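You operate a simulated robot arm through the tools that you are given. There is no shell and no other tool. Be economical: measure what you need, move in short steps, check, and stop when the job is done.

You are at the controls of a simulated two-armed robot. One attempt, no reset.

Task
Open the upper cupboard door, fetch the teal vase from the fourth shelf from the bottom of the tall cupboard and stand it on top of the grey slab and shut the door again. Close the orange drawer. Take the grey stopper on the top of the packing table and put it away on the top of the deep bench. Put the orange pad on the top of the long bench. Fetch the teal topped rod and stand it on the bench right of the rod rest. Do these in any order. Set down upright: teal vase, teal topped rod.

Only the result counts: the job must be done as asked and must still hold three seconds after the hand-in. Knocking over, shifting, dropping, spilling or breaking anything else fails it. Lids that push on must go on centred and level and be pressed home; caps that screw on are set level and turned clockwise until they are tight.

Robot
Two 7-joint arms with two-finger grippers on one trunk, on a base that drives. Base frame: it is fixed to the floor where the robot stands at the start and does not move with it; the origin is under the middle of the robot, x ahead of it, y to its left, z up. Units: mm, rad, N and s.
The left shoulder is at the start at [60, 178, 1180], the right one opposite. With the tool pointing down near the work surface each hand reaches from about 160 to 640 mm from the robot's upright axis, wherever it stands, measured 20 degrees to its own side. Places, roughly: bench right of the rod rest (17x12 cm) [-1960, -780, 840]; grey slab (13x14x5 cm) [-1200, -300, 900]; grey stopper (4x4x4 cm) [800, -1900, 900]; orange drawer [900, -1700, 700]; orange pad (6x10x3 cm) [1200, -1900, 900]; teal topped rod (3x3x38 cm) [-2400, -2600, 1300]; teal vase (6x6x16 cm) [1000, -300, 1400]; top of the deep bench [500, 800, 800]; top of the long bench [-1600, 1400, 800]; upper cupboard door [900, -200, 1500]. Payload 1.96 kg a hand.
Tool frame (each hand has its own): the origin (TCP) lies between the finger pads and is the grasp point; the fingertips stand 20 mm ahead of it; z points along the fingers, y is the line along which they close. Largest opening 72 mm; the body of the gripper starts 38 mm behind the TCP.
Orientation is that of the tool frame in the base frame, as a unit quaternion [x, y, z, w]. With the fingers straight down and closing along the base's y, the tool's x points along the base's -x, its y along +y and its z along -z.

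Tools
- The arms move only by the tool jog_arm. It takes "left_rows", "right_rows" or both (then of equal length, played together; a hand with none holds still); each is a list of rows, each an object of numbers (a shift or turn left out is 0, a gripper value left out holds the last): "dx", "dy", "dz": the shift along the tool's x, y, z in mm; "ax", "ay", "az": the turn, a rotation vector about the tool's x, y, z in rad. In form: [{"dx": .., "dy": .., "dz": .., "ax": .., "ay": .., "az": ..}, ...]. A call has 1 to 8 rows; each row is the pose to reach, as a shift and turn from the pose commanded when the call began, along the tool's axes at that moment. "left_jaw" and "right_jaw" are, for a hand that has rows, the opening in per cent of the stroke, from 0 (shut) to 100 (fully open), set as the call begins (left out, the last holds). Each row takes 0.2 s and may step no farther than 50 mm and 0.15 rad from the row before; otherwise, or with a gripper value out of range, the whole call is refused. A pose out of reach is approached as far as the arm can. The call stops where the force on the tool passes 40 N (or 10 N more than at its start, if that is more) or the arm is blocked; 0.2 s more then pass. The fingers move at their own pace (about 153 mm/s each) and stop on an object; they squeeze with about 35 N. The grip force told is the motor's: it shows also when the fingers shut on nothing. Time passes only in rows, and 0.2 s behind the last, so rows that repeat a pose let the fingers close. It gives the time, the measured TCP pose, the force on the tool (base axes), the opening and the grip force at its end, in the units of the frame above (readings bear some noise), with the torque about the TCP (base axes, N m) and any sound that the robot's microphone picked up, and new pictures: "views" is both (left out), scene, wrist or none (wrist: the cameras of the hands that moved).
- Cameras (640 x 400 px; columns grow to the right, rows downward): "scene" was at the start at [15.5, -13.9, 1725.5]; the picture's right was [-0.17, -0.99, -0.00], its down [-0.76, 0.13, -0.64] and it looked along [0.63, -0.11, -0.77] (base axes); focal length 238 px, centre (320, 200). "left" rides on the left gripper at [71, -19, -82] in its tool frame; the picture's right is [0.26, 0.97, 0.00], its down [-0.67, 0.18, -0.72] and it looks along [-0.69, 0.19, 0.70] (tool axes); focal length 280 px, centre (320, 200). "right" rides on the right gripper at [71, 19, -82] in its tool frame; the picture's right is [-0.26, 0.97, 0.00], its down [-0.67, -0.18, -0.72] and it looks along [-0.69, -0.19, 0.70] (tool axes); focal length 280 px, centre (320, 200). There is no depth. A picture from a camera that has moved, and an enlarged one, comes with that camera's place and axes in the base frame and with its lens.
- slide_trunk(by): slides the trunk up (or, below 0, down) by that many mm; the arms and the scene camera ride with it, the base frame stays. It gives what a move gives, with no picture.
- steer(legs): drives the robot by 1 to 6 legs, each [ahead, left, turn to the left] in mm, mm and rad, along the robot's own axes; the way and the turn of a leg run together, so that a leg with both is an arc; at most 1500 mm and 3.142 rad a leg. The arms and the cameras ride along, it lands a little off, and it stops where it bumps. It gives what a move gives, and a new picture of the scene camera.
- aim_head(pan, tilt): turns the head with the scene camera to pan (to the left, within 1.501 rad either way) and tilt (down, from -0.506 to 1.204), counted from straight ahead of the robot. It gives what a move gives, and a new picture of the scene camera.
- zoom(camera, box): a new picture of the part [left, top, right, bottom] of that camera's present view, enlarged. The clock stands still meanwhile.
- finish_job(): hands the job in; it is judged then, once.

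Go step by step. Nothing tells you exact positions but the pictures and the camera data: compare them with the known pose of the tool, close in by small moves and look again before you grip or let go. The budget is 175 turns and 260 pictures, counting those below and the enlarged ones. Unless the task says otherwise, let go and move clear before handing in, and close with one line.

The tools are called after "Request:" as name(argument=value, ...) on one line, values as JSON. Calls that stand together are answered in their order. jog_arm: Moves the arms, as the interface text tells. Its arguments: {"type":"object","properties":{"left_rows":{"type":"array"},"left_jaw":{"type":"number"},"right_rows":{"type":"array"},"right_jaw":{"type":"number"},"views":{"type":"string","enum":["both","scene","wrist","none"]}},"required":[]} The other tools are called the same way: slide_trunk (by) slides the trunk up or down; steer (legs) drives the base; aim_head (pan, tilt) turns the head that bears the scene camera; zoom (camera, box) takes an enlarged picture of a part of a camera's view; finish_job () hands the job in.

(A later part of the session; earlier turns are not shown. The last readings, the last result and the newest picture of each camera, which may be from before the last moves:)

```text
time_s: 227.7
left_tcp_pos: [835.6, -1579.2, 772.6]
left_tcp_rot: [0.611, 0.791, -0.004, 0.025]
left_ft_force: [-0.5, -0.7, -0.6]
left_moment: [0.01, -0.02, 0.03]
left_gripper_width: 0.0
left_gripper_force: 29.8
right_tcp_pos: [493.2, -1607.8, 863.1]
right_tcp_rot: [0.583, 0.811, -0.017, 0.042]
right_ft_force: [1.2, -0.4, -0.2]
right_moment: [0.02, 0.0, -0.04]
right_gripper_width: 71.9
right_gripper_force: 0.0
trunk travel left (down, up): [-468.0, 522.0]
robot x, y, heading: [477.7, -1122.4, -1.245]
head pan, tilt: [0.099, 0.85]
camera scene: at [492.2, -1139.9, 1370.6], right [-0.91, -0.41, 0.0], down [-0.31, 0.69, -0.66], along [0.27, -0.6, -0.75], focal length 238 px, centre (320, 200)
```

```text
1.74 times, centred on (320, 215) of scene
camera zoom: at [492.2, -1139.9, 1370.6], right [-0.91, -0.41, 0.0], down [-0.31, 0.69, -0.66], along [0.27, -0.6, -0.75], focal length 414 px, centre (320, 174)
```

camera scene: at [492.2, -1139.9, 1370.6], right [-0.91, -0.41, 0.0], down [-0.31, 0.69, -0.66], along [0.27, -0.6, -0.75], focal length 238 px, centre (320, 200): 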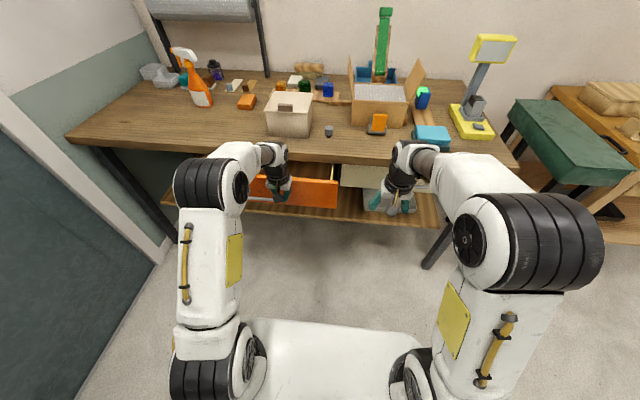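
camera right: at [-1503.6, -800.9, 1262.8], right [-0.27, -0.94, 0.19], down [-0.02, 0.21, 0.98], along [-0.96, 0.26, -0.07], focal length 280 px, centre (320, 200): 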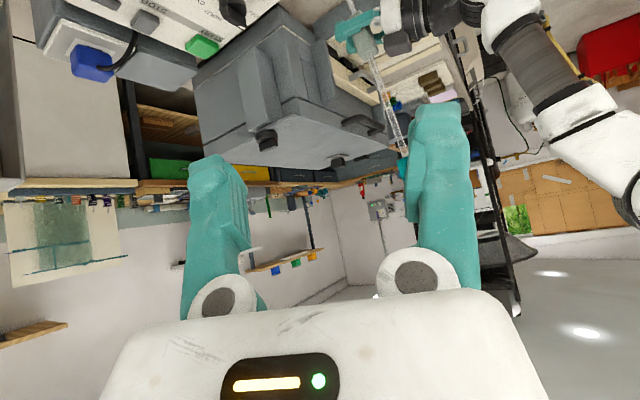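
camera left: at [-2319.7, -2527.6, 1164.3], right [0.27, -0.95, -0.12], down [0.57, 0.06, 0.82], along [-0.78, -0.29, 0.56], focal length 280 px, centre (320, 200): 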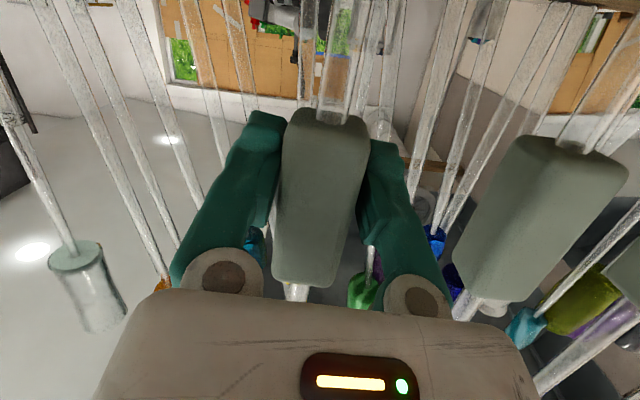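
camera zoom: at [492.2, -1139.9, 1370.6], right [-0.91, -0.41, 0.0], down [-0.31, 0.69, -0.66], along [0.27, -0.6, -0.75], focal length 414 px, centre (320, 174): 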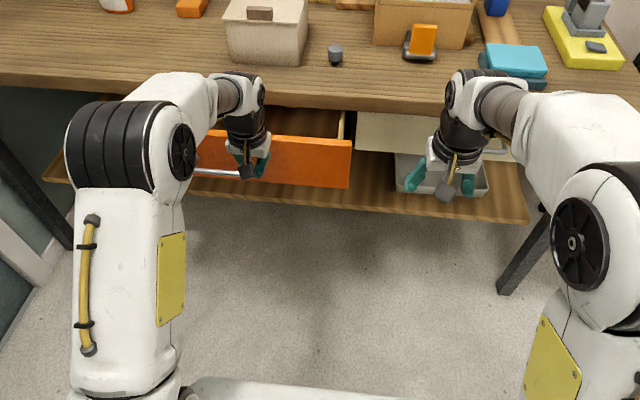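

Drawer is moving in. Push 45 more, then tilt the hand forward for the last part.

Request:
steer(legs=[[45, 0, 0], [-60, 0, 0]])

Request:
jog_arm(left_rows=[{"ay": -0.14}, {"ay": -0.28}, {"ay": -0.42}, {"ay": -0.56}, {"ay": -0.7}, {"ay": -0.84}, {"ay": -0.98}], views="both")

```text
time_s: 229.1
left_tcp_pos: [829.8, -1563.1, 774.9]
left_tcp_rot: [0.612, 0.79, -0.005, 0.027]
left_ft_force: [0.1, -0.1, 0.3]
left_moment: [-0.01, 0.01, 0.03]
left_gripper_width: 0.0
left_gripper_force: 29.9
right_tcp_pos: [486.9, -1591.2, 864.8]
right_tcp_rot: [0.582, 0.812, -0.018, 0.044]
right_ft_force: [0.0, 1.0, 0.2]
right_moment: [-0.02, -0.03, 0.0]
right_gripper_width: 72.2
right_gripper_force: 0.2
trunk travel left (down, up): [-468.0, 522.0]
robot x, y, heading: [476.2, -1105.4, -1.242]
head pan, tilt: [0.099, 0.85]
camera scene: at [485.9, -1121.7, 1370.7], right [-0.91, -0.41, 0.0], down [-0.31, 0.68, -0.66], along [0.27, -0.6, -0.75], focal length 238 px, centre (320, 200)
```

scene: 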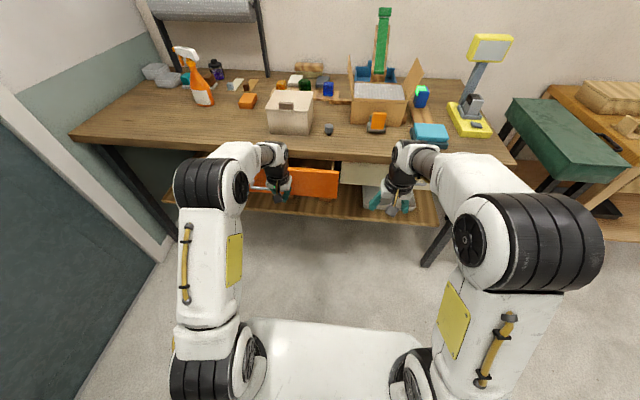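

```text
time_s: 230.7
left_tcp_pos: [830.4, -1563.4, 772.9]
left_tcp_rot: [0.537, 0.685, -0.293, 0.396]
left_ft_force: [-0.2, 0.2, 0.2]
left_moment: [0.02, -0.04, 0.0]
left_gripper_width: 0.0
left_gripper_force: 30.1
right_tcp_pos: [487.2, -1590.7, 864.6]
right_tcp_rot: [0.582, 0.812, -0.018, 0.043]
right_ft_force: [0.0, 0.1, 0.4]
right_moment: [0.01, 0.02, 0.03]
right_gripper_width: 72.1
right_gripper_force: 0.1
trunk travel left (down, up): [-468.0, 522.0]
robot x, y, heading: [472.7, -1107.9, -1.244]
head pan, tilt: [0.099, 0.85]
camera scene: at [486.7, -1123.6, 1370.7], right [-0.91, -0.41, 0.0], down [-0.31, 0.68, -0.66], along [0.27, -0.6, -0.75], focal length 238 px, centre (320, 200)
camera left: at [783.6, -1465.2, 753.8], right [0.9, 0.38, -0.2], down [0.09, 0.3, 0.95], along [0.42, -0.88, 0.23], focal length 280 px, centre (320, 200)
```

scene: 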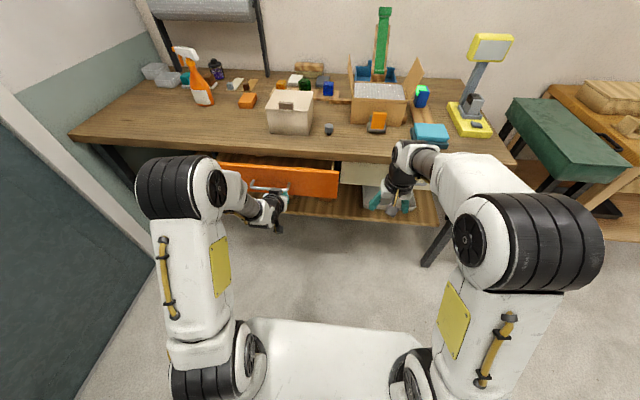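
left: 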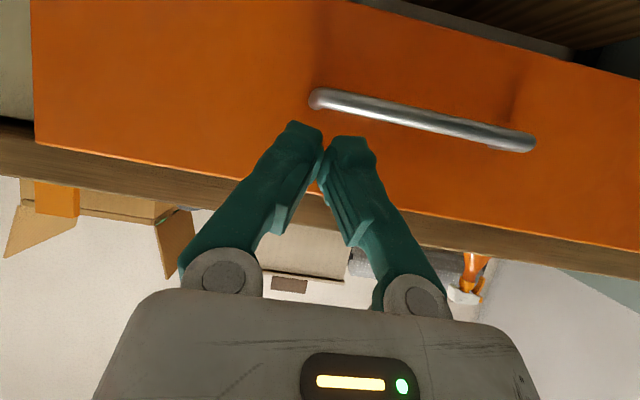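

Request:
steer(legs=[[60, 0, 0], [40, 0, 0], [40, 0, 0], [40, 0, 0]])

Request:
zoom(camera="left", box=[0, 0, 640, 400])

```text
time_s: 233.2
left_tcp_pos: [885.3, -1724.8, 770.5]
left_tcp_rot: [0.538, 0.689, -0.288, 0.391]
left_ft_force: [-1.9, 1.1, -0.7]
left_moment: [0.01, 0.0, 0.02]
left_gripper_width: 0.0
left_gripper_force: 29.9
right_tcp_pos: [545.9, -1755.7, 864.3]
right_tcp_rot: [0.582, 0.812, -0.018, 0.042]
right_ft_force: [-0.6, -0.4, -0.2]
right_moment: [0.03, 0.02, 0.05]
right_gripper_width: 72.4
right_gripper_force: 0.0
trunk travel left (down, up): [-468.0, 522.0]
robot x, y, heading: [528.9, -1273.0, -1.244]
head pan, tilt: [0.099, 0.85]
stopped in leg 4: the force on the tool passed its limit at 147 N (the readings are from after the stop); the commanded pose is now the measured one
camera scene: at [542.5, -1288.6, 1370.6], right [-0.91, -0.41, 0.0], down [-0.31, 0.68, -0.66], along [0.27, -0.6, -0.75], focal length 238 px, centre (320, 200)
```

scene: 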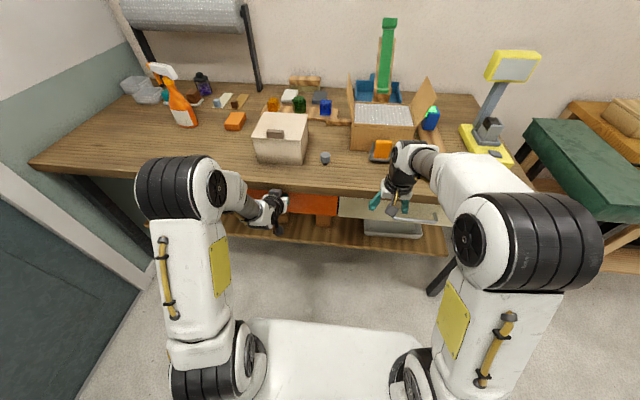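

```text
1.00 times, centred on (320, 200) of left (not enlarged: the box is as wide or as high as the picture)
camera zoom: at [839.2, -1625.9, 752.5], right [0.9, 0.38, -0.2], down [0.09, 0.29, 0.95], along [0.42, -0.88, 0.22], focal length 280 px, centre (320, 200)
```

zoom: 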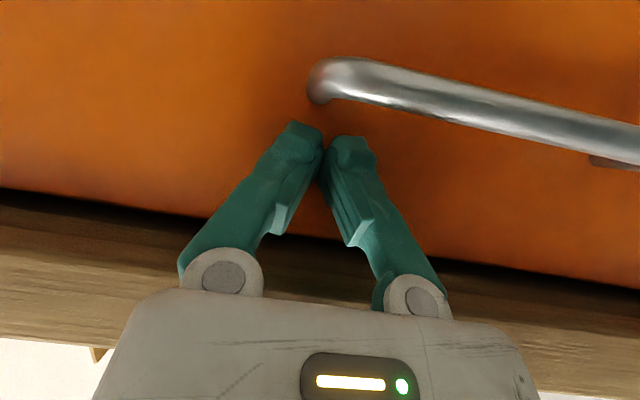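

The stop says the drawer is home. Back off and check its alignment with the neighbour drawer.

Request:
steer(legs=[[-130, 0, 0]])

Request:
zoom(camera="scene", box=[180, 100, 460, 280])

Request:
zoom(camera="right", box=[0, 0, 640, 400])

```text
time_s: 234.5
left_tcp_pos: [843.0, -1602.8, 771.2]
left_tcp_rot: [0.539, 0.688, -0.289, 0.392]
left_ft_force: [0.2, -0.2, -0.4]
left_moment: [-0.02, 0.05, 0.0]
left_gripper_width: 0.0
left_gripper_force: 29.3
right_tcp_pos: [502.0, -1633.6, 864.2]
right_tcp_rot: [0.583, 0.811, -0.018, 0.042]
right_ft_force: [-0.2, -0.6, 0.3]
right_moment: [-0.04, -0.01, 0.0]
right_gripper_width: 71.9
right_gripper_force: 0.1
trunk travel left (down, up): [-468.0, 522.0]
robot x, y, heading: [490.2, -1149.8, -1.249]
head pan, tilt: [0.099, 0.85]
camera scene: at [500.4, -1164.7, 1370.7], right [-0.91, -0.41, 0.0], down [-0.31, 0.68, -0.66], along [0.27, -0.6, -0.75], focal length 238 px, centre (320, 200)
```

scene: 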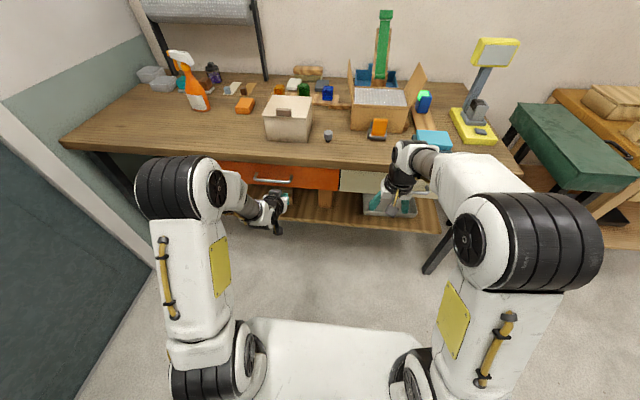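

```text
2.22 times, centred on (320, 190) of scene
camera zoom: at [500.4, -1164.7, 1370.7], right [-0.91, -0.41, 0.0], down [-0.31, 0.68, -0.66], along [0.27, -0.6, -0.75], focal length 530 px, centre (320, 222)
```

zoom: 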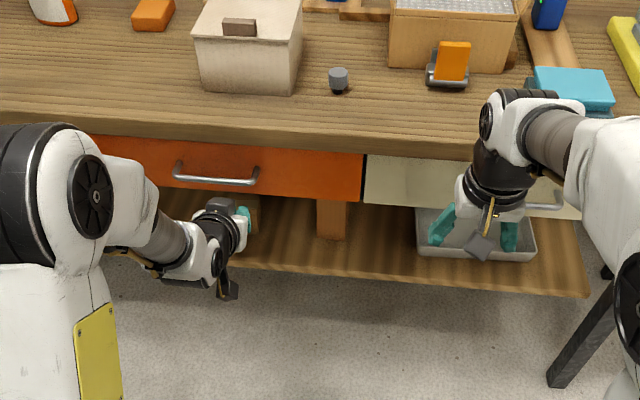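

```text
1.00 times, centred on (320, 200) of right (not enlarged: the box is as wide or as high as the picture)
camera zoom: at [494.6, -1554.9, 939.8], right [1.0, 0.06, 0.04], down [0.01, -0.64, 0.77], along [0.08, -0.77, -0.64], focal length 280 px, centre (320, 200)
```

zoom: 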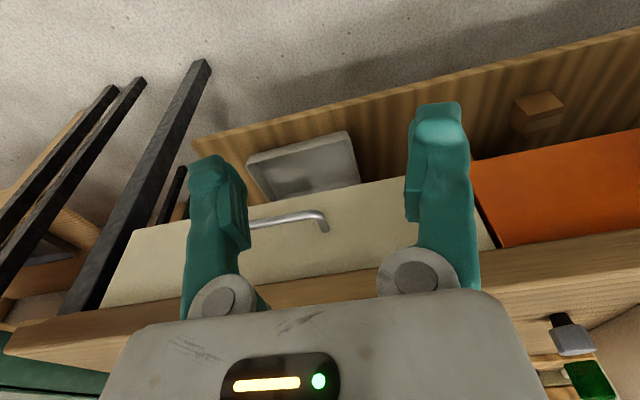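

Drawer is flush. Raise, re-point the left hand down, and move so that the right hand comes over the stopper.

Request:
slide_trunk(by=280)

Request:
jog_arm(left_rows=[{"ay": 0.14}, {"ay": 0.28}, {"ay": 0.42}, {"ay": 0.56}, {"ay": 0.7}, {"ay": 0.84}, {"ay": 0.96, "dx": -50}, {"ay": 0.96, "dx": -90}], left_jaw=100, views="none")

Request:
steer(legs=[[250, 190, 0]])

Request:
zoom(camera="right", box=[0, 0, 640, 400])

```text
time_s: 237.3
left_tcp_pos: [844.3, -1601.6, 1051.0]
left_tcp_rot: [0.538, 0.688, -0.289, 0.391]
left_ft_force: [-0.1, 0.4, -0.1]
left_moment: [0.0, 0.0, -0.01]
left_gripper_width: 0.0
left_gripper_force: 29.5
right_tcp_pos: [501.9, -1633.6, 1143.9]
right_tcp_rot: [0.583, 0.811, -0.018, 0.042]
right_ft_force: [0.0, -0.3, -0.1]
right_moment: [0.01, 0.03, 0.0]
right_gripper_width: 72.1
right_gripper_force: 0.1
trunk travel left (down, up): [-748.0, 242.0]
robot x, y, heading: [487.1, -1152.1, -1.242]
head pan, tilt: [0.099, 0.85]
```

```text
time_s: 239.1
left_tcp_pos: [845.7, -1618.3, 1076.8]
left_tcp_rot: [0.611, 0.79, -0.023, 0.049]
left_ft_force: [-0.8, 1.1, -0.1]
left_moment: [-0.02, 0.03, 0.01]
left_gripper_width: 71.8
left_gripper_force: 0.0
left hand out of reach, approached as far as the arm can: row 7, 8
right_tcp_pos: [503.4, -1634.2, 1144.5]
right_tcp_rot: [0.582, 0.812, -0.018, 0.044]
right_ft_force: [0.6, 0.1, -1.1]
right_moment: [0.03, -0.02, -0.01]
right_gripper_width: 72.1
right_gripper_force: 0.1
trunk travel left (down, up): [-748.0, 242.0]
robot x, y, heading: [484.8, -1155.5, -1.245]
head pan, tilt: [0.099, 0.85]
```

```text
time_s: 241.2
left_tcp_pos: [1110.1, -1788.4, 1076.6]
left_tcp_rot: [0.609, 0.791, -0.023, 0.05]
left_ft_force: [-0.7, 0.8, -0.4]
left_moment: [0.02, 0.03, -0.01]
left_gripper_width: 72.1
left_gripper_force: 0.0
right_tcp_pos: [767.7, -1806.3, 1143.4]
right_tcp_rot: [0.58, 0.813, -0.018, 0.042]
right_ft_force: [-0.2, 0.2, 0.0]
right_moment: [0.03, -0.01, 0.02]
right_gripper_width: 71.9
right_gripper_force: 0.1
trunk travel left (down, up): [-748.0, 242.0]
robot x, y, heading: [749.3, -1322.0, -1.238]
head pan, tilt: [0.099, 0.85]
camera scene: at [763.7, -1337.8, 1650.7], right [-0.91, -0.42, 0.0], down [-0.31, 0.68, -0.66], along [0.28, -0.6, -0.75], focal length 238 px, centre (320, 200)
```

scene: 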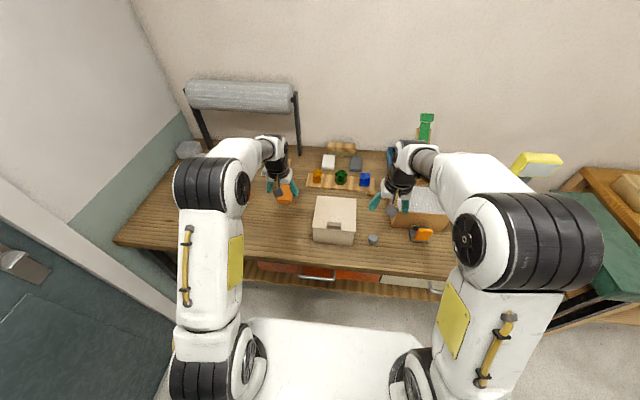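

```text
1.00 times, centred on (320, 200) of right (not enlarged: the box is as wide or as high as the picture)
camera zoom: at [759.4, -1727.6, 1219.4], right [1.0, 0.07, 0.04], down [0.01, -0.64, 0.77], along [0.08, -0.77, -0.64], focal length 280 px, centre (320, 200)
```

zoom: 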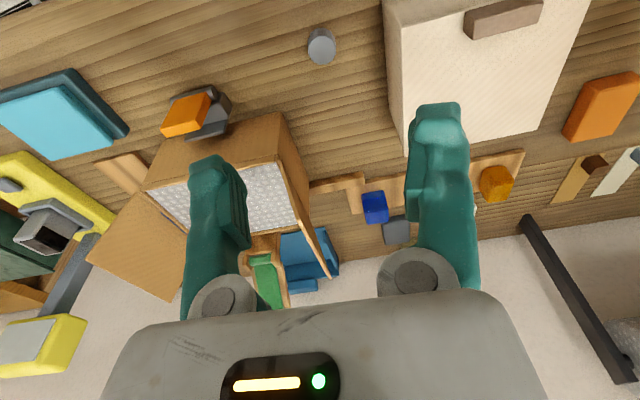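

Stopper seen at ≈(781,−1853). Move over it, straighten the tool, and lower.

Request:
jog_arm(right_rows=[{"dx": -25, "dz": 2, "ay": 0.045}, {"dx": -49, "dz": 4, "dy": -2, "ay": 0.089}, {"dx": -45, "dz": 48, "dy": -3, "ay": 0.089}, {"dx": -41, "dz": 96, "dy": -4, "ay": 0.089}, {"dx": -36, "dz": 144, "dy": -5, "ay": 0.089}, {"dx": -32, "dz": 190, "dy": -6, "ay": 0.089}], views="wrist")

```text
time_s: 242.6
left_tcp_pos: [1111.1, -1788.9, 1075.6]
left_tcp_rot: [0.61, 0.791, -0.022, 0.049]
left_ft_force: [0.1, -0.3, 0.4]
left_moment: [0.03, 0.05, -0.03]
left_gripper_width: 72.1
left_gripper_force: 0.2
right_tcp_pos: [781.9, -1850.1, 956.4]
right_tcp_rot: [0.581, 0.814, 0.007, 0.006]
right_ft_force: [-0.8, 0.6, 0.1]
right_moment: [0.04, -0.03, 0.01]
right_gripper_width: 71.6
right_gripper_force: 0.0
right hand out of reach, approached as far as the arm can: row 1, 2, 3
trunk travel left (down, up): [-748.0, 242.0]
robot x, y, heading: [751.3, -1322.4, -1.239]
head pan, tilt: [0.099, 0.85]
camera right: at [776.8, -1778.3, 1038.6], right [1.0, 0.07, 0.02], down [0.03, -0.7, 0.71], along [0.06, -0.71, -0.7], focal length 280 px, centre (320, 200)
```

right: 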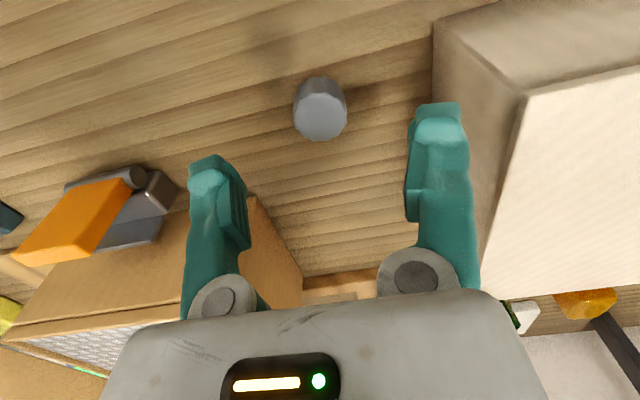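

Centred. Lower to grip height.

Request:
jog_arm(right_rows=[{"dz": 25, "dx": -1}, {"dz": 50, "dx": -2}, {"dz": 73, "dx": -2}], views="wrist")

```text
time_s: 243.4
left_tcp_pos: [1110.7, -1789.0, 1077.1]
left_tcp_rot: [0.61, 0.791, -0.022, 0.049]
left_ft_force: [-1.0, -0.3, -0.1]
left_moment: [-0.01, 0.01, 0.05]
left_gripper_width: 71.7
left_gripper_force: 0.1
right_tcp_pos: [785.2, -1853.7, 884.8]
right_tcp_rot: [0.581, 0.814, 0.009, 0.006]
right_ft_force: [0.3, 0.5, 0.0]
right_moment: [0.0, -0.03, 0.02]
right_gripper_width: 72.4
right_gripper_force: 0.1
trunk travel left (down, up): [-748.0, 242.0]
robot x, y, heading: [748.7, -1317.8, -1.242]
head pan, tilt: [0.099, 0.85]
camera right: at [779.1, -1782.5, 966.6], right [1.0, 0.07, 0.02], down [0.03, -0.7, 0.71], along [0.06, -0.71, -0.7], focal length 280 px, centre (320, 200)
```

right: 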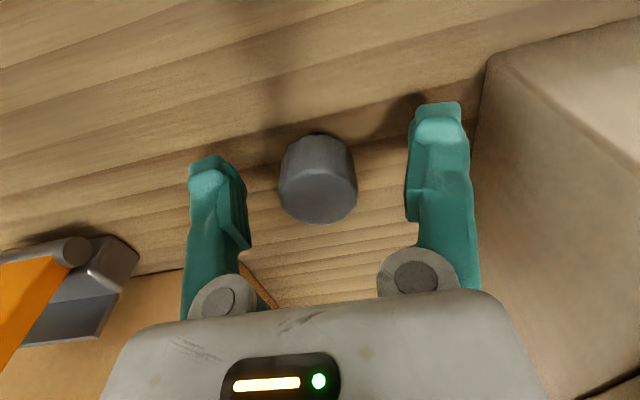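

Request:
jog_arm(right_rows=[{}, {}, {}], right_jaw=0, views="none")

Request:
jog_arm(right_rows=[{"dz": -30}, {"dz": -70}, {"dz": -110}, {"dz": -150}, {"dz": -190}, {"dz": -230}], views="wrist")

Request:
zoom(camera="left", box=[0, 0, 640, 400])

```text
time_s: 244.2
left_tcp_pos: [1111.8, -1788.5, 1077.0]
left_tcp_rot: [0.609, 0.791, -0.022, 0.049]
left_ft_force: [-0.1, 0.4, 0.8]
left_moment: [-0.02, -0.02, 0.01]
left_gripper_width: 72.0
left_gripper_force: 0.1
right_tcp_pos: [785.0, -1853.2, 883.2]
right_tcp_rot: [0.581, 0.814, 0.009, 0.007]
right_ft_force: [0.5, 0.3, 1.2]
right_moment: [-0.03, -0.01, 0.03]
right_gripper_width: 29.3
right_gripper_force: 35.2
trunk travel left (down, up): [-748.0, 242.0]
robot x, y, heading: [752.6, -1323.6, -1.238]
head pan, tilt: [0.099, 0.85]
```

```text
time_s: 245.6
left_tcp_pos: [1111.4, -1788.7, 1076.4]
left_tcp_rot: [0.609, 0.791, -0.022, 0.049]
left_ft_force: [-0.2, 0.0, -0.7]
left_moment: [0.02, -0.04, 0.02]
left_gripper_width: 71.8
left_gripper_force: 0.1
right_tcp_pos: [780.3, -1856.3, 1064.2]
right_tcp_rot: [0.581, 0.814, 0.009, 0.005]
right_ft_force: [-1.4, -0.3, -0.9]
right_moment: [0.01, 0.01, -0.03]
right_gripper_width: 29.3
right_gripper_force: 35.1
right hand out of reach, approached as far as the arm can: row 5, 6
trunk travel left (down, up): [-748.0, 242.0]
robot x, y, heading: [751.4, -1326.3, -1.238]
head pan, tilt: [0.099, 0.85]
camera right: at [774.3, -1784.3, 1146.4], right [1.0, 0.07, 0.02], down [0.03, -0.7, 0.71], along [0.06, -0.71, -0.7], focal length 280 px, centre (320, 200)
```

right: 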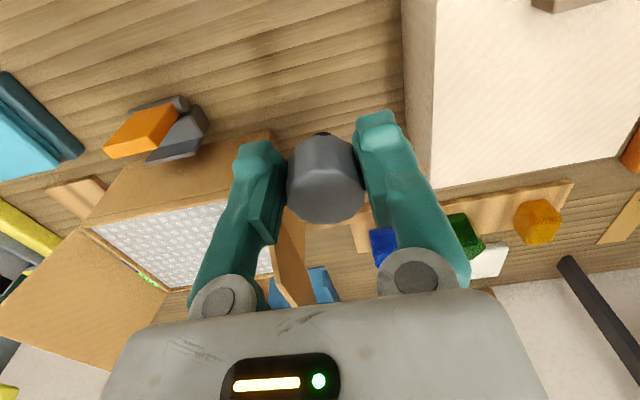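

```text
1.00 times, centred on (320, 200) of left (not enlarged: the box is as wide or as high as the picture)
camera zoom: at [1069.2, -1717.8, 1149.2], right [0.87, 0.5, 0.0], down [0.31, -0.53, 0.79], along [0.39, -0.68, -0.62], focal length 280 px, centre (320, 200)
```

zoom: 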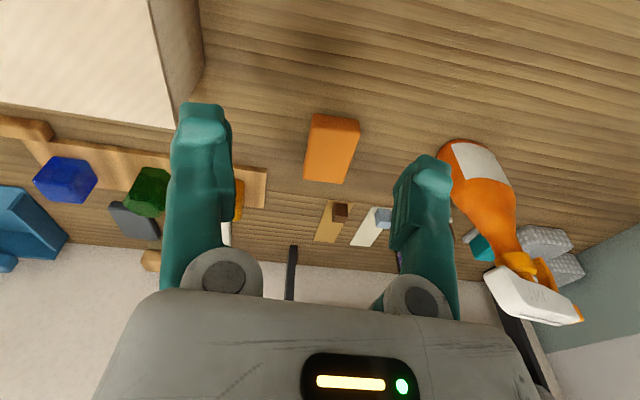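

Stopper held; pad at ≈(1193,−1905). Pull the right hand back, then move the left over the pad with a slight forward tilt.

Request:
jog_arm(right_rows=[{"dx": 30}, {"dx": 60}, {"dx": 90}, {"dx": 120}], left_rows=[{"ay": -0.08, "az": -0.04}, {"ay": -0.16, "az": -0.08}, {"ay": -0.24, "az": -0.12}, {"ay": -0.3, "az": -0.15}], views="none")

Request:
steer(legs=[[45, 40, 0]])

Request:
zoom(camera="left", box=[0, 0, 640, 400])

```text
time_s: 246.6
left_tcp_pos: [1111.3, -1787.3, 1077.9]
left_tcp_rot: [0.539, 0.818, -0.118, 0.165]
left_ft_force: [1.0, 0.8, 0.6]
left_moment: [0.0, 0.02, 0.0]
left_gripper_width: 72.0
left_gripper_force: 0.0
right_tcp_pos: [739.9, -1739.7, 1063.8]
right_tcp_rot: [0.581, 0.814, 0.008, 0.006]
right_ft_force: [0.1, 0.8, -0.7]
right_moment: [-0.04, 0.02, -0.03]
right_gripper_width: 28.7
right_gripper_force: 34.7
trunk travel left (down, up): [-748.0, 242.0]
robot x, y, heading: [750.9, -1323.5, -1.241]
head pan, tilt: [0.099, 0.85]
```

```text
time_s: 247.6
left_tcp_pos: [1162.4, -1817.3, 1076.0]
left_tcp_rot: [0.539, 0.818, -0.117, 0.165]
left_ft_force: [0.8, -0.3, 0.2]
left_moment: [-0.01, 0.01, -0.01]
left_gripper_width: 72.1
left_gripper_force: 0.1
right_tcp_pos: [792.0, -1770.5, 1064.4]
right_tcp_rot: [0.582, 0.813, 0.008, 0.007]
right_ft_force: [0.5, 0.3, 0.1]
right_moment: [-0.01, 0.01, -0.01]
right_gripper_width: 28.9
right_gripper_force: 35.0
trunk travel left (down, up): [-748.0, 242.0]
robot x, y, heading: [802.8, -1351.3, -1.24]
head pan, tilt: [0.099, 0.85]
camera scene: at [815.3, -1366.4, 1650.7], right [-0.91, -0.42, 0.0], down [-0.31, 0.68, -0.66], along [0.28, -0.6, -0.75], focal length 238 px, centre (320, 200)
```

scene: 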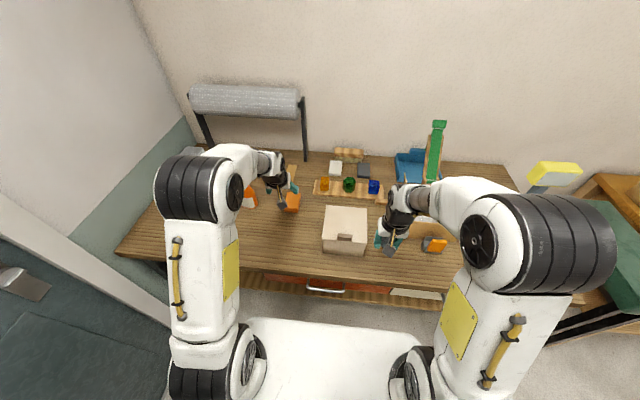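

```text
1.00 times, centred on (320, 200) of left (not enlarged: the box is as wide or as high as the picture)
camera zoom: at [1106.1, -1734.7, 1124.1], right [0.79, 0.6, -0.12], down [0.31, -0.23, 0.92], along [0.52, -0.77, -0.37], focal length 280 px, centre (320, 200)
```

zoom: 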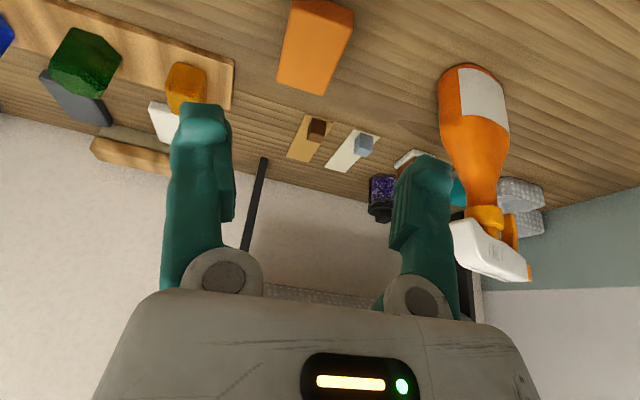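

Request:
jog_arm(left_rows=[{"dx": -30, "dz": 13, "dy": -3, "az": 0.02}, {"dx": -60, "dz": 26, "dy": -6, "az": 0.05}, {"dx": -89, "dz": 38, "dy": -8, "az": 0.05}, {"dx": -73, "dz": 75, "dy": -8, "az": 0.05}, {"dx": -57, "dz": 112, "dy": -8, "az": 0.05}, {"dx": -43, "dz": 145, "dy": -8, "az": 0.05}], views="wrist")

```text
time_s: 249.0
left_tcp_pos: [1194.7, -1910.6, 960.3]
left_tcp_rot: [0.559, 0.804, -0.113, 0.167]
left_ft_force: [0.3, -0.4, -0.9]
left_moment: [0.0, 0.05, 0.02]
left_gripper_width: 72.2
left_gripper_force: 0.0
right_tcp_pos: [793.9, -1769.7, 1064.0]
right_tcp_rot: [0.582, 0.813, 0.008, 0.006]
right_ft_force: [-0.2, 0.3, -0.1]
right_moment: [0.0, 0.0, 0.03]
right_gripper_width: 28.7
right_gripper_force: 34.5
trunk travel left (down, up): [-748.0, 242.0]
robot x, y, heading: [806.3, -1352.0, -1.238]
head pan, tilt: [0.099, 0.85]
camera left: at [1140.8, -1826.7, 1007.1], right [0.82, 0.56, -0.1], down [0.28, -0.25, 0.92], along [0.5, -0.79, -0.37], focal length 280 px, centre (320, 200)
```

left: 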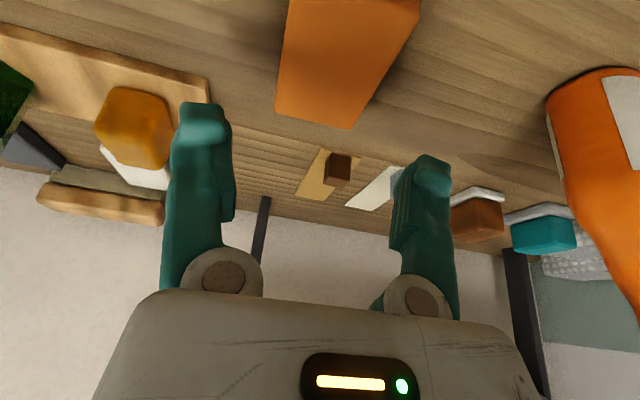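

Reachable. Adjust 14 ahead and lower 84.

Request:
jog_arm(left_rows=[{"dx": -3, "dz": 26}, {"dx": 7, "dz": 50}, {"dx": 15, "dz": 68}, {"dx": 20, "dz": 82}], views="wrist")

```text
time_s: 250.0
left_tcp_pos: [1199.3, -1922.6, 878.0]
left_tcp_rot: [0.559, 0.804, -0.113, 0.167]
left_ft_force: [0.0, 1.3, 2.1]
left_moment: [0.01, -0.08, 0.03]
left_gripper_width: 71.9
left_gripper_force: 0.0
right_tcp_pos: [793.5, -1769.4, 1063.9]
right_tcp_rot: [0.582, 0.813, 0.009, 0.006]
right_ft_force: [-0.1, 0.5, -0.1]
right_moment: [0.0, -0.01, -0.04]
right_gripper_width: 29.3
right_gripper_force: 34.8
trunk travel left (down, up): [-748.0, 242.0]
robot x, y, heading: [801.7, -1349.4, -1.242]
head pan, tilt: [0.099, 0.85]
camera left: at [1145.9, -1838.3, 924.9], right [0.82, 0.56, -0.1], down [0.28, -0.25, 0.92], along [0.5, -0.79, -0.37], focal length 280 px, centre (320, 200)
```

left: 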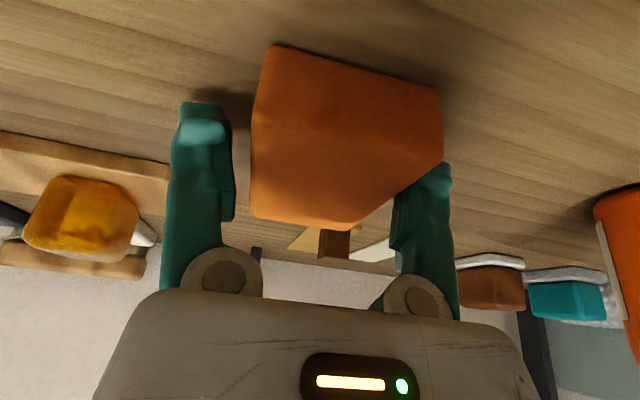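

Request:
jog_arm(left_rows=[{"dy": 5}, {"dy": 6}], views="none")

Request:
jog_arm(left_rows=[{}, {}, {}], left_jaw=0, views="wrist")

```text
time_s: 250.6
left_tcp_pos: [1204.8, -1920.8, 878.5]
left_tcp_rot: [0.559, 0.805, -0.113, 0.167]
left_ft_force: [-0.2, -0.1, 1.1]
left_moment: [-0.01, -0.01, 0.02]
left_gripper_width: 72.1
left_gripper_force: 0.0
right_tcp_pos: [792.7, -1770.7, 1064.1]
right_tcp_rot: [0.581, 0.814, 0.009, 0.006]
right_ft_force: [-0.3, 0.0, -0.3]
right_moment: [0.02, 0.02, 0.01]
right_gripper_width: 29.3
right_gripper_force: 34.5
trunk travel left (down, up): [-748.0, 242.0]
robot x, y, heading: [806.3, -1354.5, -1.244]
head pan, tilt: [0.099, 0.85]
```

```text
time_s: 251.4
left_tcp_pos: [1204.5, -1920.7, 877.1]
left_tcp_rot: [0.559, 0.804, -0.113, 0.168]
left_ft_force: [0.7, 0.7, 0.6]
left_moment: [0.03, -0.02, 0.01]
left_gripper_width: 61.1
left_gripper_force: 35.5
right_tcp_pos: [792.7, -1769.9, 1064.5]
right_tcp_rot: [0.581, 0.814, 0.008, 0.006]
right_ft_force: [-0.3, -0.2, -0.7]
right_moment: [0.01, 0.0, -0.03]
right_gripper_width: 29.0
right_gripper_force: 35.7
trunk travel left (down, up): [-748.0, 242.0]
robot x, y, heading: [800.6, -1355.7, -1.245]
head pan, tilt: [0.099, 0.85]
camera left: at [1150.8, -1836.3, 924.4], right [0.82, 0.56, -0.1], down [0.28, -0.25, 0.92], along [0.5, -0.79, -0.37], focal length 280 px, centre (320, 200)
```

left: 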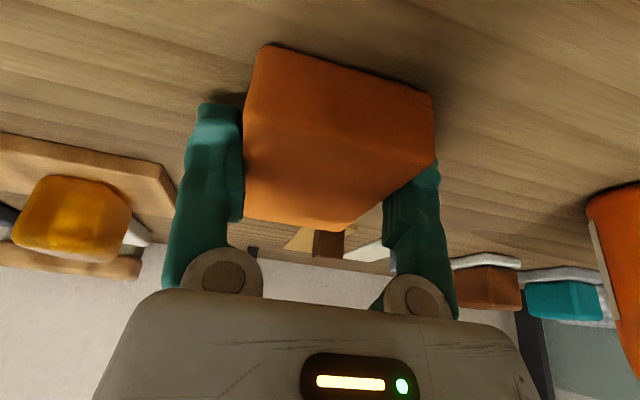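

Pad gripped. Lift with the trunk and back away.

Request:
slide_trunk(by=200)

Request:
steer(legs=[[-350, 0, 0]])

Request:
zoom(camera="left", box=[0, 0, 640, 400])

```text
time_s: 253.6
left_tcp_pos: [1204.3, -1923.1, 1077.6]
left_tcp_rot: [0.559, 0.804, -0.113, 0.167]
left_ft_force: [0.9, -0.4, -1.3]
left_moment: [0.0, -0.01, 0.0]
left_gripper_width: 61.0
left_gripper_force: 34.7
right_tcp_pos: [792.9, -1770.9, 1264.4]
right_tcp_rot: [0.581, 0.814, 0.009, 0.006]
right_ft_force: [-0.3, -1.0, -0.5]
right_moment: [-0.03, -0.03, 0.0]
right_gripper_width: 29.2
right_gripper_force: 34.9
trunk travel left (down, up): [-948.0, 42.0]
robot x, y, heading: [802.2, -1351.4, -1.246]
head pan, tilt: [0.099, 0.85]
```

```text
time_s: 255.8
left_tcp_pos: [1092.2, -1594.3, 1077.0]
left_tcp_rot: [0.559, 0.804, -0.113, 0.167]
left_ft_force: [-0.3, 0.2, -0.1]
left_moment: [0.02, -0.03, 0.01]
left_gripper_width: 60.7
left_gripper_force: 34.7
right_tcp_pos: [682.3, -1443.7, 1263.5]
right_tcp_rot: [0.581, 0.814, 0.01, 0.005]
right_ft_force: [-0.6, 0.7, 0.0]
right_moment: [0.02, 0.03, -0.04]
right_gripper_width: 29.0
right_gripper_force: 35.1
trunk travel left (down, up): [-948.0, 42.0]
robot x, y, heading: [695.0, -1022.1, -1.24]
head pan, tilt: [0.099, 0.85]
camera scene: at [704.6, -1040.9, 1850.7], right [-0.91, -0.42, 0.0], down [-0.31, 0.68, -0.66], along [0.27, -0.6, -0.75], focal length 238 px, centre (320, 200)
```

scene: 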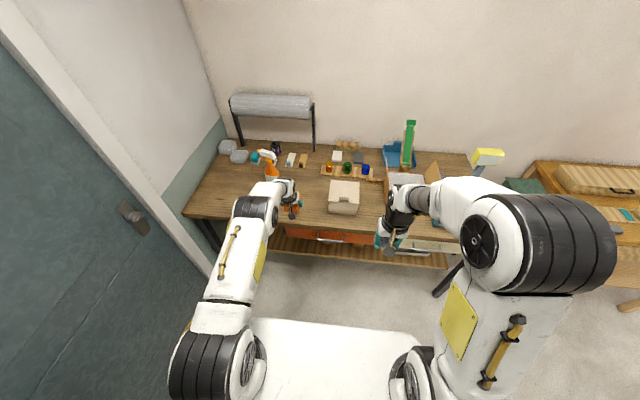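

```text
1.00 times, centred on (320, 200) of left (not enlarged: the box is as wide or as high as the picture)
camera zoom: at [1038.5, -1509.1, 1123.5], right [0.82, 0.56, -0.1], down [0.28, -0.25, 0.92], along [0.5, -0.79, -0.37], focal length 280 px, centre (320, 200)
```

zoom: 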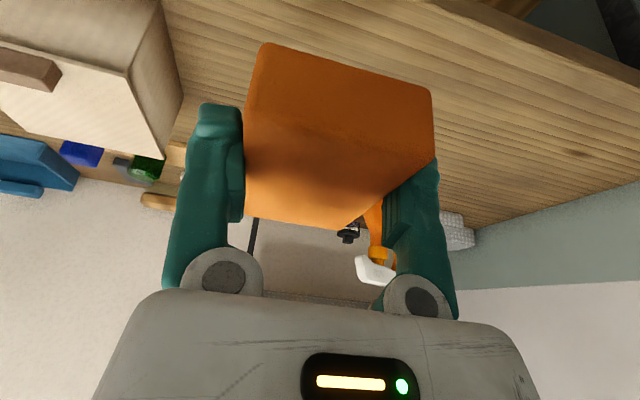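

Both objects held. Move clear, turn to face the deep bench and look for a free spot.

Request:
jog_arm(left_rows=[{"dx": -16, "dz": -37}, {"dx": -32, "dz": -74}, {"dx": -48, "dz": -110}], views="none")

Request:
steer(legs=[[0, -470, 0], [0, 0, 1.571], [0, 1250, 0]])

Request:
aim_head(pan=0.0, tilt=0.8)

```text
time_s: 256.6
left_tcp_pos: [1088.9, -1591.8, 1199.3]
left_tcp_rot: [0.559, 0.804, -0.113, 0.168]
left_ft_force: [-1.2, 0.3, -0.3]
left_moment: [0.01, -0.01, 0.02]
left_gripper_width: 60.3
left_gripper_force: 35.3
right_tcp_pos: [679.8, -1440.2, 1264.4]
right_tcp_rot: [0.581, 0.814, 0.008, 0.007]
right_ft_force: [-0.9, 0.3, 0.0]
right_moment: [-0.01, -0.02, 0.01]
right_gripper_width: 29.3
right_gripper_force: 34.6
trunk travel left (down, up): [-948.0, 42.0]
robot x, y, heading: [691.7, -1021.0, -1.243]
head pan, tilt: [0.099, 0.85]
```

```text
time_s: 269.2
left_tcp_pos: [457.3, 412.0, 1199.0]
left_tcp_rot: [-0.157, 0.967, 0.036, 0.199]
left_ft_force: [0.7, 0.6, -0.3]
left_moment: [0.02, 0.01, 0.0]
left_gripper_width: 59.8
left_gripper_force: 35.0
right_tcp_pos: [290.8, 7.2, 1263.8]
right_tcp_rot: [-0.147, 0.989, 0.01, -0.001]
right_ft_force: [-1.1, -0.9, -0.3]
right_moment: [0.01, -0.05, -0.01]
right_gripper_width: 29.2
right_gripper_force: 35.1
trunk travel left (down, up): [-948.0, 42.0]
robot x, y, heading: [-125.3, 29.6, 0.293]
head pan, tilt: [0.099, 0.85]
camera scene: at [-112.0, 44.5, 1850.7], right [0.38, -0.92, 0.0], down [-0.69, -0.29, -0.66], along [0.61, 0.25, -0.75], focal length 238 px, centre (320, 200)
```

scene: 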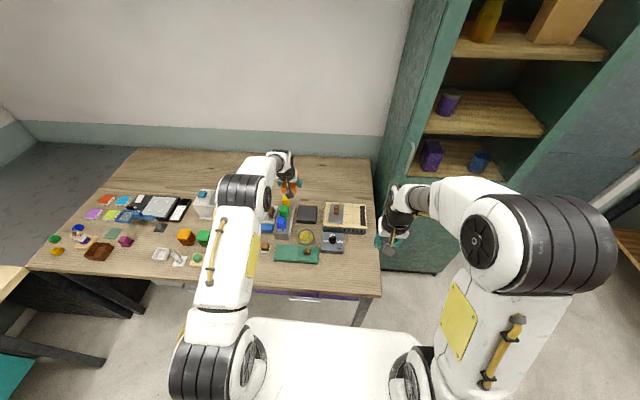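

```text
time_s: 269.9
left_tcp_pos: [457.2, 410.6, 1199.0]
left_tcp_rot: [-0.156, 0.967, 0.035, 0.199]
left_ft_force: [0.7, 0.6, -0.8]
left_moment: [0.02, 0.05, 0.0]
left_gripper_width: 59.7
left_gripper_force: 34.7
right_tcp_pos: [289.7, 8.7, 1263.5]
right_tcp_rot: [-0.147, 0.989, 0.01, -0.002]
right_ft_force: [0.7, -0.2, -0.4]
right_moment: [-0.01, 0.0, 0.02]
right_gripper_width: 29.1
right_gripper_force: 35.3
trunk travel left (down, up): [-948.0, 42.0]
robot x, y, heading: [-123.5, 33.5, 0.295]
head pan, tilt: [0.0, 0.799]
camera scene: at [-107.2, 38.6, 1854.7], right [0.29, -0.96, 0.0], down [-0.69, -0.21, -0.7], along [0.67, 0.2, -0.72], focal length 238 px, centre (320, 200)
```

scene: 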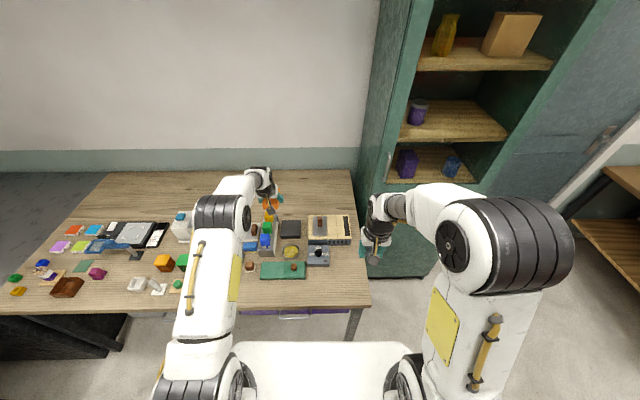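

Request:
zoom(camera="scene", box=[250, 200, 400, 320])

Request:
zoom(camera="right", box=[0, 0, 640, 400])

```text
3.33 times, centred on (325, 260) of scene
camera zoom: at [-107.2, 38.6, 1854.7], right [0.29, -0.96, 0.0], down [-0.69, -0.21, -0.7], along [0.67, 0.2, -0.72], focal length 794 px, centre (303, 0)
```

zoom: 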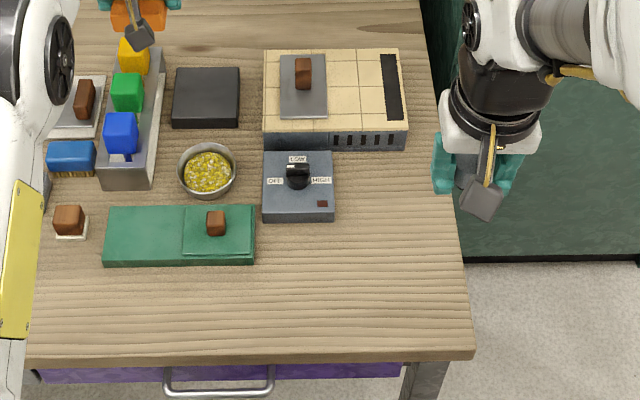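

```text
1.00 times, centred on (320, 200) of right (not enlarged: the box is as wide or as high as the picture)
camera zoom: at [218.8, 3.2, 1345.9], right [-0.03, 1.0, 0.02], down [0.7, 0.01, 0.71], along [0.71, 0.04, -0.7], focal length 280 px, centre (320, 200)
```

zoom: 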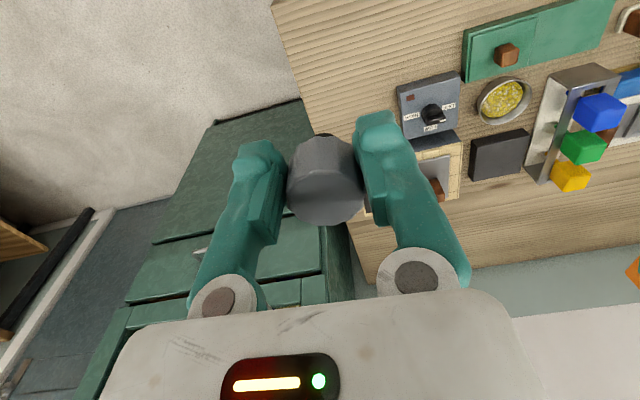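

A free area lies at the bench's front right corner, ≈(355,82). Lower the trunk 160 and bring the stopper over it.

Request:
slide_trunk(by=-160)

Request:
jog_arm(right_rows=[{"dx": -28, "dy": 17}, {"dx": -56, "dy": 34}, {"dx": -83, "dy": 51}, {"dx": -83, "dy": 51, "dz": 40}, {"dx": -83, "dy": 51, "dz": 80}, {"dx": -83, "dy": 51, "dz": 120}, {"dx": -83, "dy": 51, "dz": 160}, {"dx": -83, "dy": 51, "dz": 200}], views="both")

```text
time_s: 271.7
left_tcp_pos: [456.5, 411.8, 1039.0]
left_tcp_rot: [-0.156, 0.967, 0.036, 0.199]
left_ft_force: [0.7, -0.2, -0.5]
left_moment: [-0.02, 0.03, 0.03]
left_gripper_width: 59.4
left_gripper_force: 35.2
right_tcp_pos: [291.1, 8.4, 1103.8]
right_tcp_rot: [-0.147, 0.989, 0.011, -0.001]
right_ft_force: [-0.2, 0.8, 0.3]
right_moment: [0.0, 0.05, 0.03]
right_gripper_width: 29.2
right_gripper_force: 35.0
trunk travel left (down, up): [-788.0, 202.0]
robot x, y, heading: [-128.2, 37.1, 0.294]
head pan, tilt: [0.0, 0.799]
```

```text
time_s: 273.5
left_tcp_pos: [458.3, 412.0, 1037.4]
left_tcp_rot: [-0.156, 0.967, 0.035, 0.198]
left_ft_force: [0.1, -0.2, 0.2]
left_moment: [-0.03, 0.01, 0.02]
left_gripper_width: 59.5
left_gripper_force: 35.1
right_tcp_pos: [356.7, 85.0, 902.1]
right_tcp_rot: [-0.147, 0.989, 0.01, -0.002]
right_ft_force: [0.6, 0.4, -0.5]
right_moment: [-0.01, 0.04, -0.02]
right_gripper_width: 29.2
right_gripper_force: 35.6
trunk travel left (down, up): [-788.0, 202.0]
robot x, y, heading: [-127.1, 32.8, 0.294]
head pan, tilt: [0.0, 0.799]
camera scene: at [-106.1, 39.0, 1694.8], right [0.29, -0.96, 0.0], down [-0.69, -0.21, -0.7], along [0.67, 0.2, -0.72], focal length 238 px, centre (320, 200)
camera right: at [283.9, 80.3, 984.9], right [-0.03, 1.0, 0.02], down [0.7, 0.01, 0.71], along [0.71, 0.04, -0.7], focal length 280 px, centre (320, 200)
```

scene: 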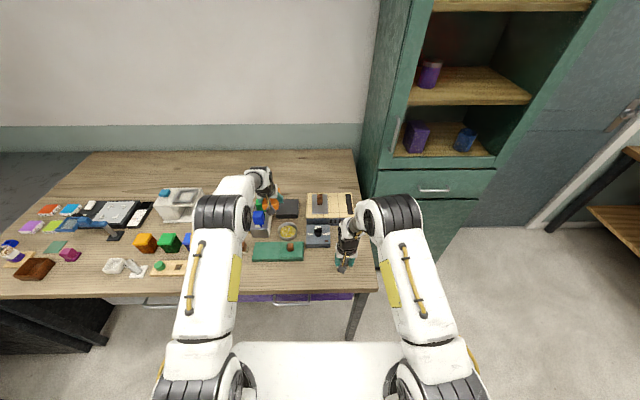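
right: 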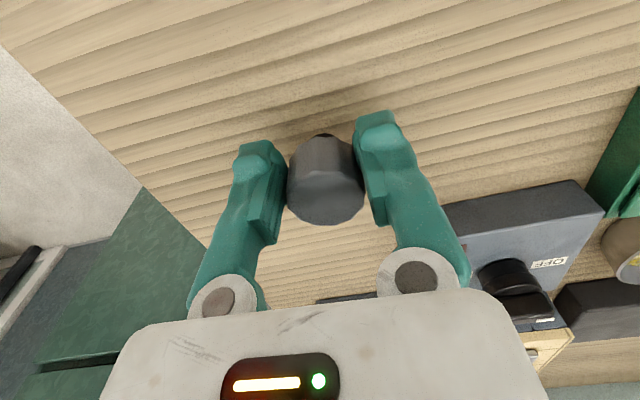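

Request:
jog_arm(right_rows=[{"dz": 8}, {"dz": 16}, {"dz": 23}], views="none")

Request:
jog_arm(right_rows=[{"dz": 2}, {"dz": 4}], views="none")

Request:
jog_arm(right_rows=[{"dz": 2}, {"dz": 4}], views="none")

```text
time_s: 274.3
left_tcp_pos: [454.5, 410.5, 1039.2]
left_tcp_rot: [-0.156, 0.967, 0.035, 0.2]
left_ft_force: [-0.2, 0.6, -0.1]
left_moment: [0.02, 0.01, -0.02]
left_gripper_width: 59.6
left_gripper_force: 35.1
right_tcp_pos: [354.3, 84.6, 884.1]
right_tcp_rot: [-0.147, 0.989, 0.01, 0.002]
right_ft_force: [0.9, -0.3, 23.1]
right_moment: [-0.01, -0.21, 0.0]
right_gripper_width: 29.1
right_gripper_force: 35.7
trunk travel left (down, up): [-788.0, 202.0]
robot x, y, heading: [-128.0, 32.3, 0.293]
head pan, tilt: [0.0, 0.799]
```

```text
time_s: 274.9
left_tcp_pos: [454.8, 412.5, 1040.2]
left_tcp_rot: [-0.156, 0.967, 0.035, 0.2]
left_ft_force: [-0.6, 0.1, -0.8]
left_moment: [0.02, 0.04, 0.02]
left_gripper_width: 59.5
left_gripper_force: 34.9
right_tcp_pos: [353.1, 84.8, 878.9]
right_tcp_rot: [-0.147, 0.989, 0.01, 0.0]
right_ft_force: [4.2, -1.4, 25.4]
right_moment: [0.05, -0.26, -0.01]
right_gripper_width: 29.4
right_gripper_force: 35.0
trunk travel left (down, up): [-788.0, 202.0]
robot x, y, heading: [-128.5, 28.8, 0.296]
head pan, tilt: [0.0, 0.799]
```

```text
time_s: 275.5
left_tcp_pos: [456.8, 413.2, 1038.9]
left_tcp_rot: [-0.156, 0.967, 0.034, 0.2]
left_ft_force: [0.1, 0.8, -0.5]
left_moment: [0.02, 0.02, 0.01]
left_gripper_width: 59.5
left_gripper_force: 34.5
right_tcp_pos: [351.5, 86.2, 872.0]
right_tcp_rot: [-0.147, 0.989, 0.009, -0.004]
right_ft_force: [-1.3, 0.1, 1.6]
right_moment: [0.0, -0.01, 0.02]
right_gripper_width: 25.7
right_gripper_force: 35.0
trunk travel left (down, up): [-788.0, 202.0]
robot x, y, heading: [-127.5, 35.5, 0.294]
head pan, tilt: [0.0, 0.799]
```

Request:
zoom(camera="right", box=[0, 0, 640, 400])

```text
1.00 times, centred on (320, 200) of right (not enlarged: the box is as wide or as high as the picture)
camera zoom: at [280.0, 80.4, 955.0], right [-0.03, 1.0, 0.02], down [0.71, 0.01, 0.71], along [0.71, 0.03, -0.71], focal length 280 px, centre (320, 200)
```

zoom: 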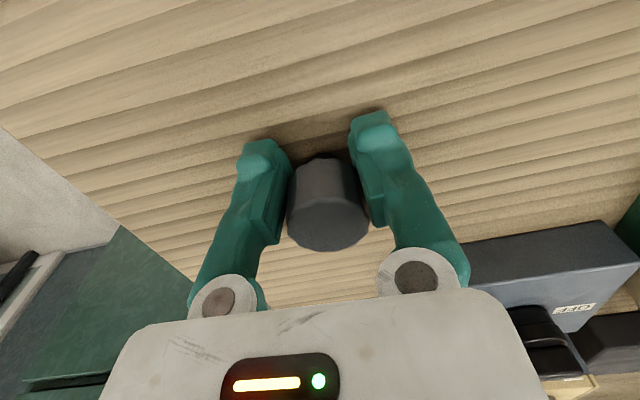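

The stopper slid up a bit in the pads and stands on the bench. Release and rise.

Request:
jog_arm(right_rows=[{}, {}], right_jaw=60, views="none")

Request:
jog_arm(right_rows=[{"dz": -20}, {"dz": -60}, {"dz": -100}, {"dz": -140}, {"dz": -180}, {"dz": -220}], views="wrist")

```text
time_s: 276.1
left_tcp_pos: [457.0, 412.3, 1038.5]
left_tcp_rot: [-0.156, 0.967, 0.036, 0.199]
left_ft_force: [-0.1, 0.5, -0.3]
left_moment: [0.0, 0.02, -0.02]
left_gripper_width: 59.3
left_gripper_force: 35.6
right_tcp_pos: [353.8, 86.0, 874.3]
right_tcp_rot: [-0.146, 0.989, 0.01, -0.001]
right_ft_force: [0.1, 0.7, -0.4]
right_moment: [0.0, -0.01, 0.03]
right_gripper_width: 43.2
right_gripper_force: 0.0
trunk travel left (down, up): [-788.0, 202.0]
robot x, y, heading: [-124.8, 33.8, 0.296]
head pan, tilt: [0.0, 0.799]
```

```text
time_s: 277.5
left_tcp_pos: [455.4, 412.4, 1039.5]
left_tcp_rot: [-0.157, 0.967, 0.036, 0.198]
left_ft_force: [-0.1, 0.0, 0.0]
left_moment: [0.01, 0.04, -0.02]
left_gripper_width: 59.1
left_gripper_force: 34.7
right_tcp_pos: [356.0, 79.7, 1094.8]
right_tcp_rot: [-0.146, 0.989, 0.01, -0.001]
right_ft_force: [-0.8, 0.1, 0.4]
right_moment: [0.03, 0.01, 0.01]
right_gripper_width: 43.3
right_gripper_force: 0.0
trunk travel left (down, up): [-788.0, 202.0]
robot x, y, heading: [-126.6, 33.1, 0.292]
head pan, tilt: [0.0, 0.799]
camera right: at [283.7, 74.2, 1178.3], right [-0.03, 1.0, 0.02], down [0.7, 0.01, 0.71], along [0.71, 0.04, -0.7], focal length 280 px, centre (320, 200)
```

right: 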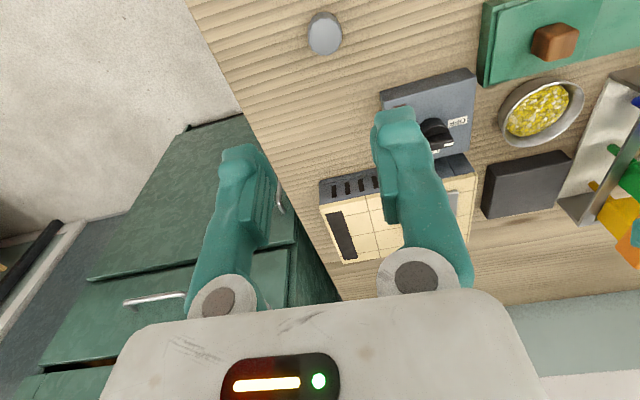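

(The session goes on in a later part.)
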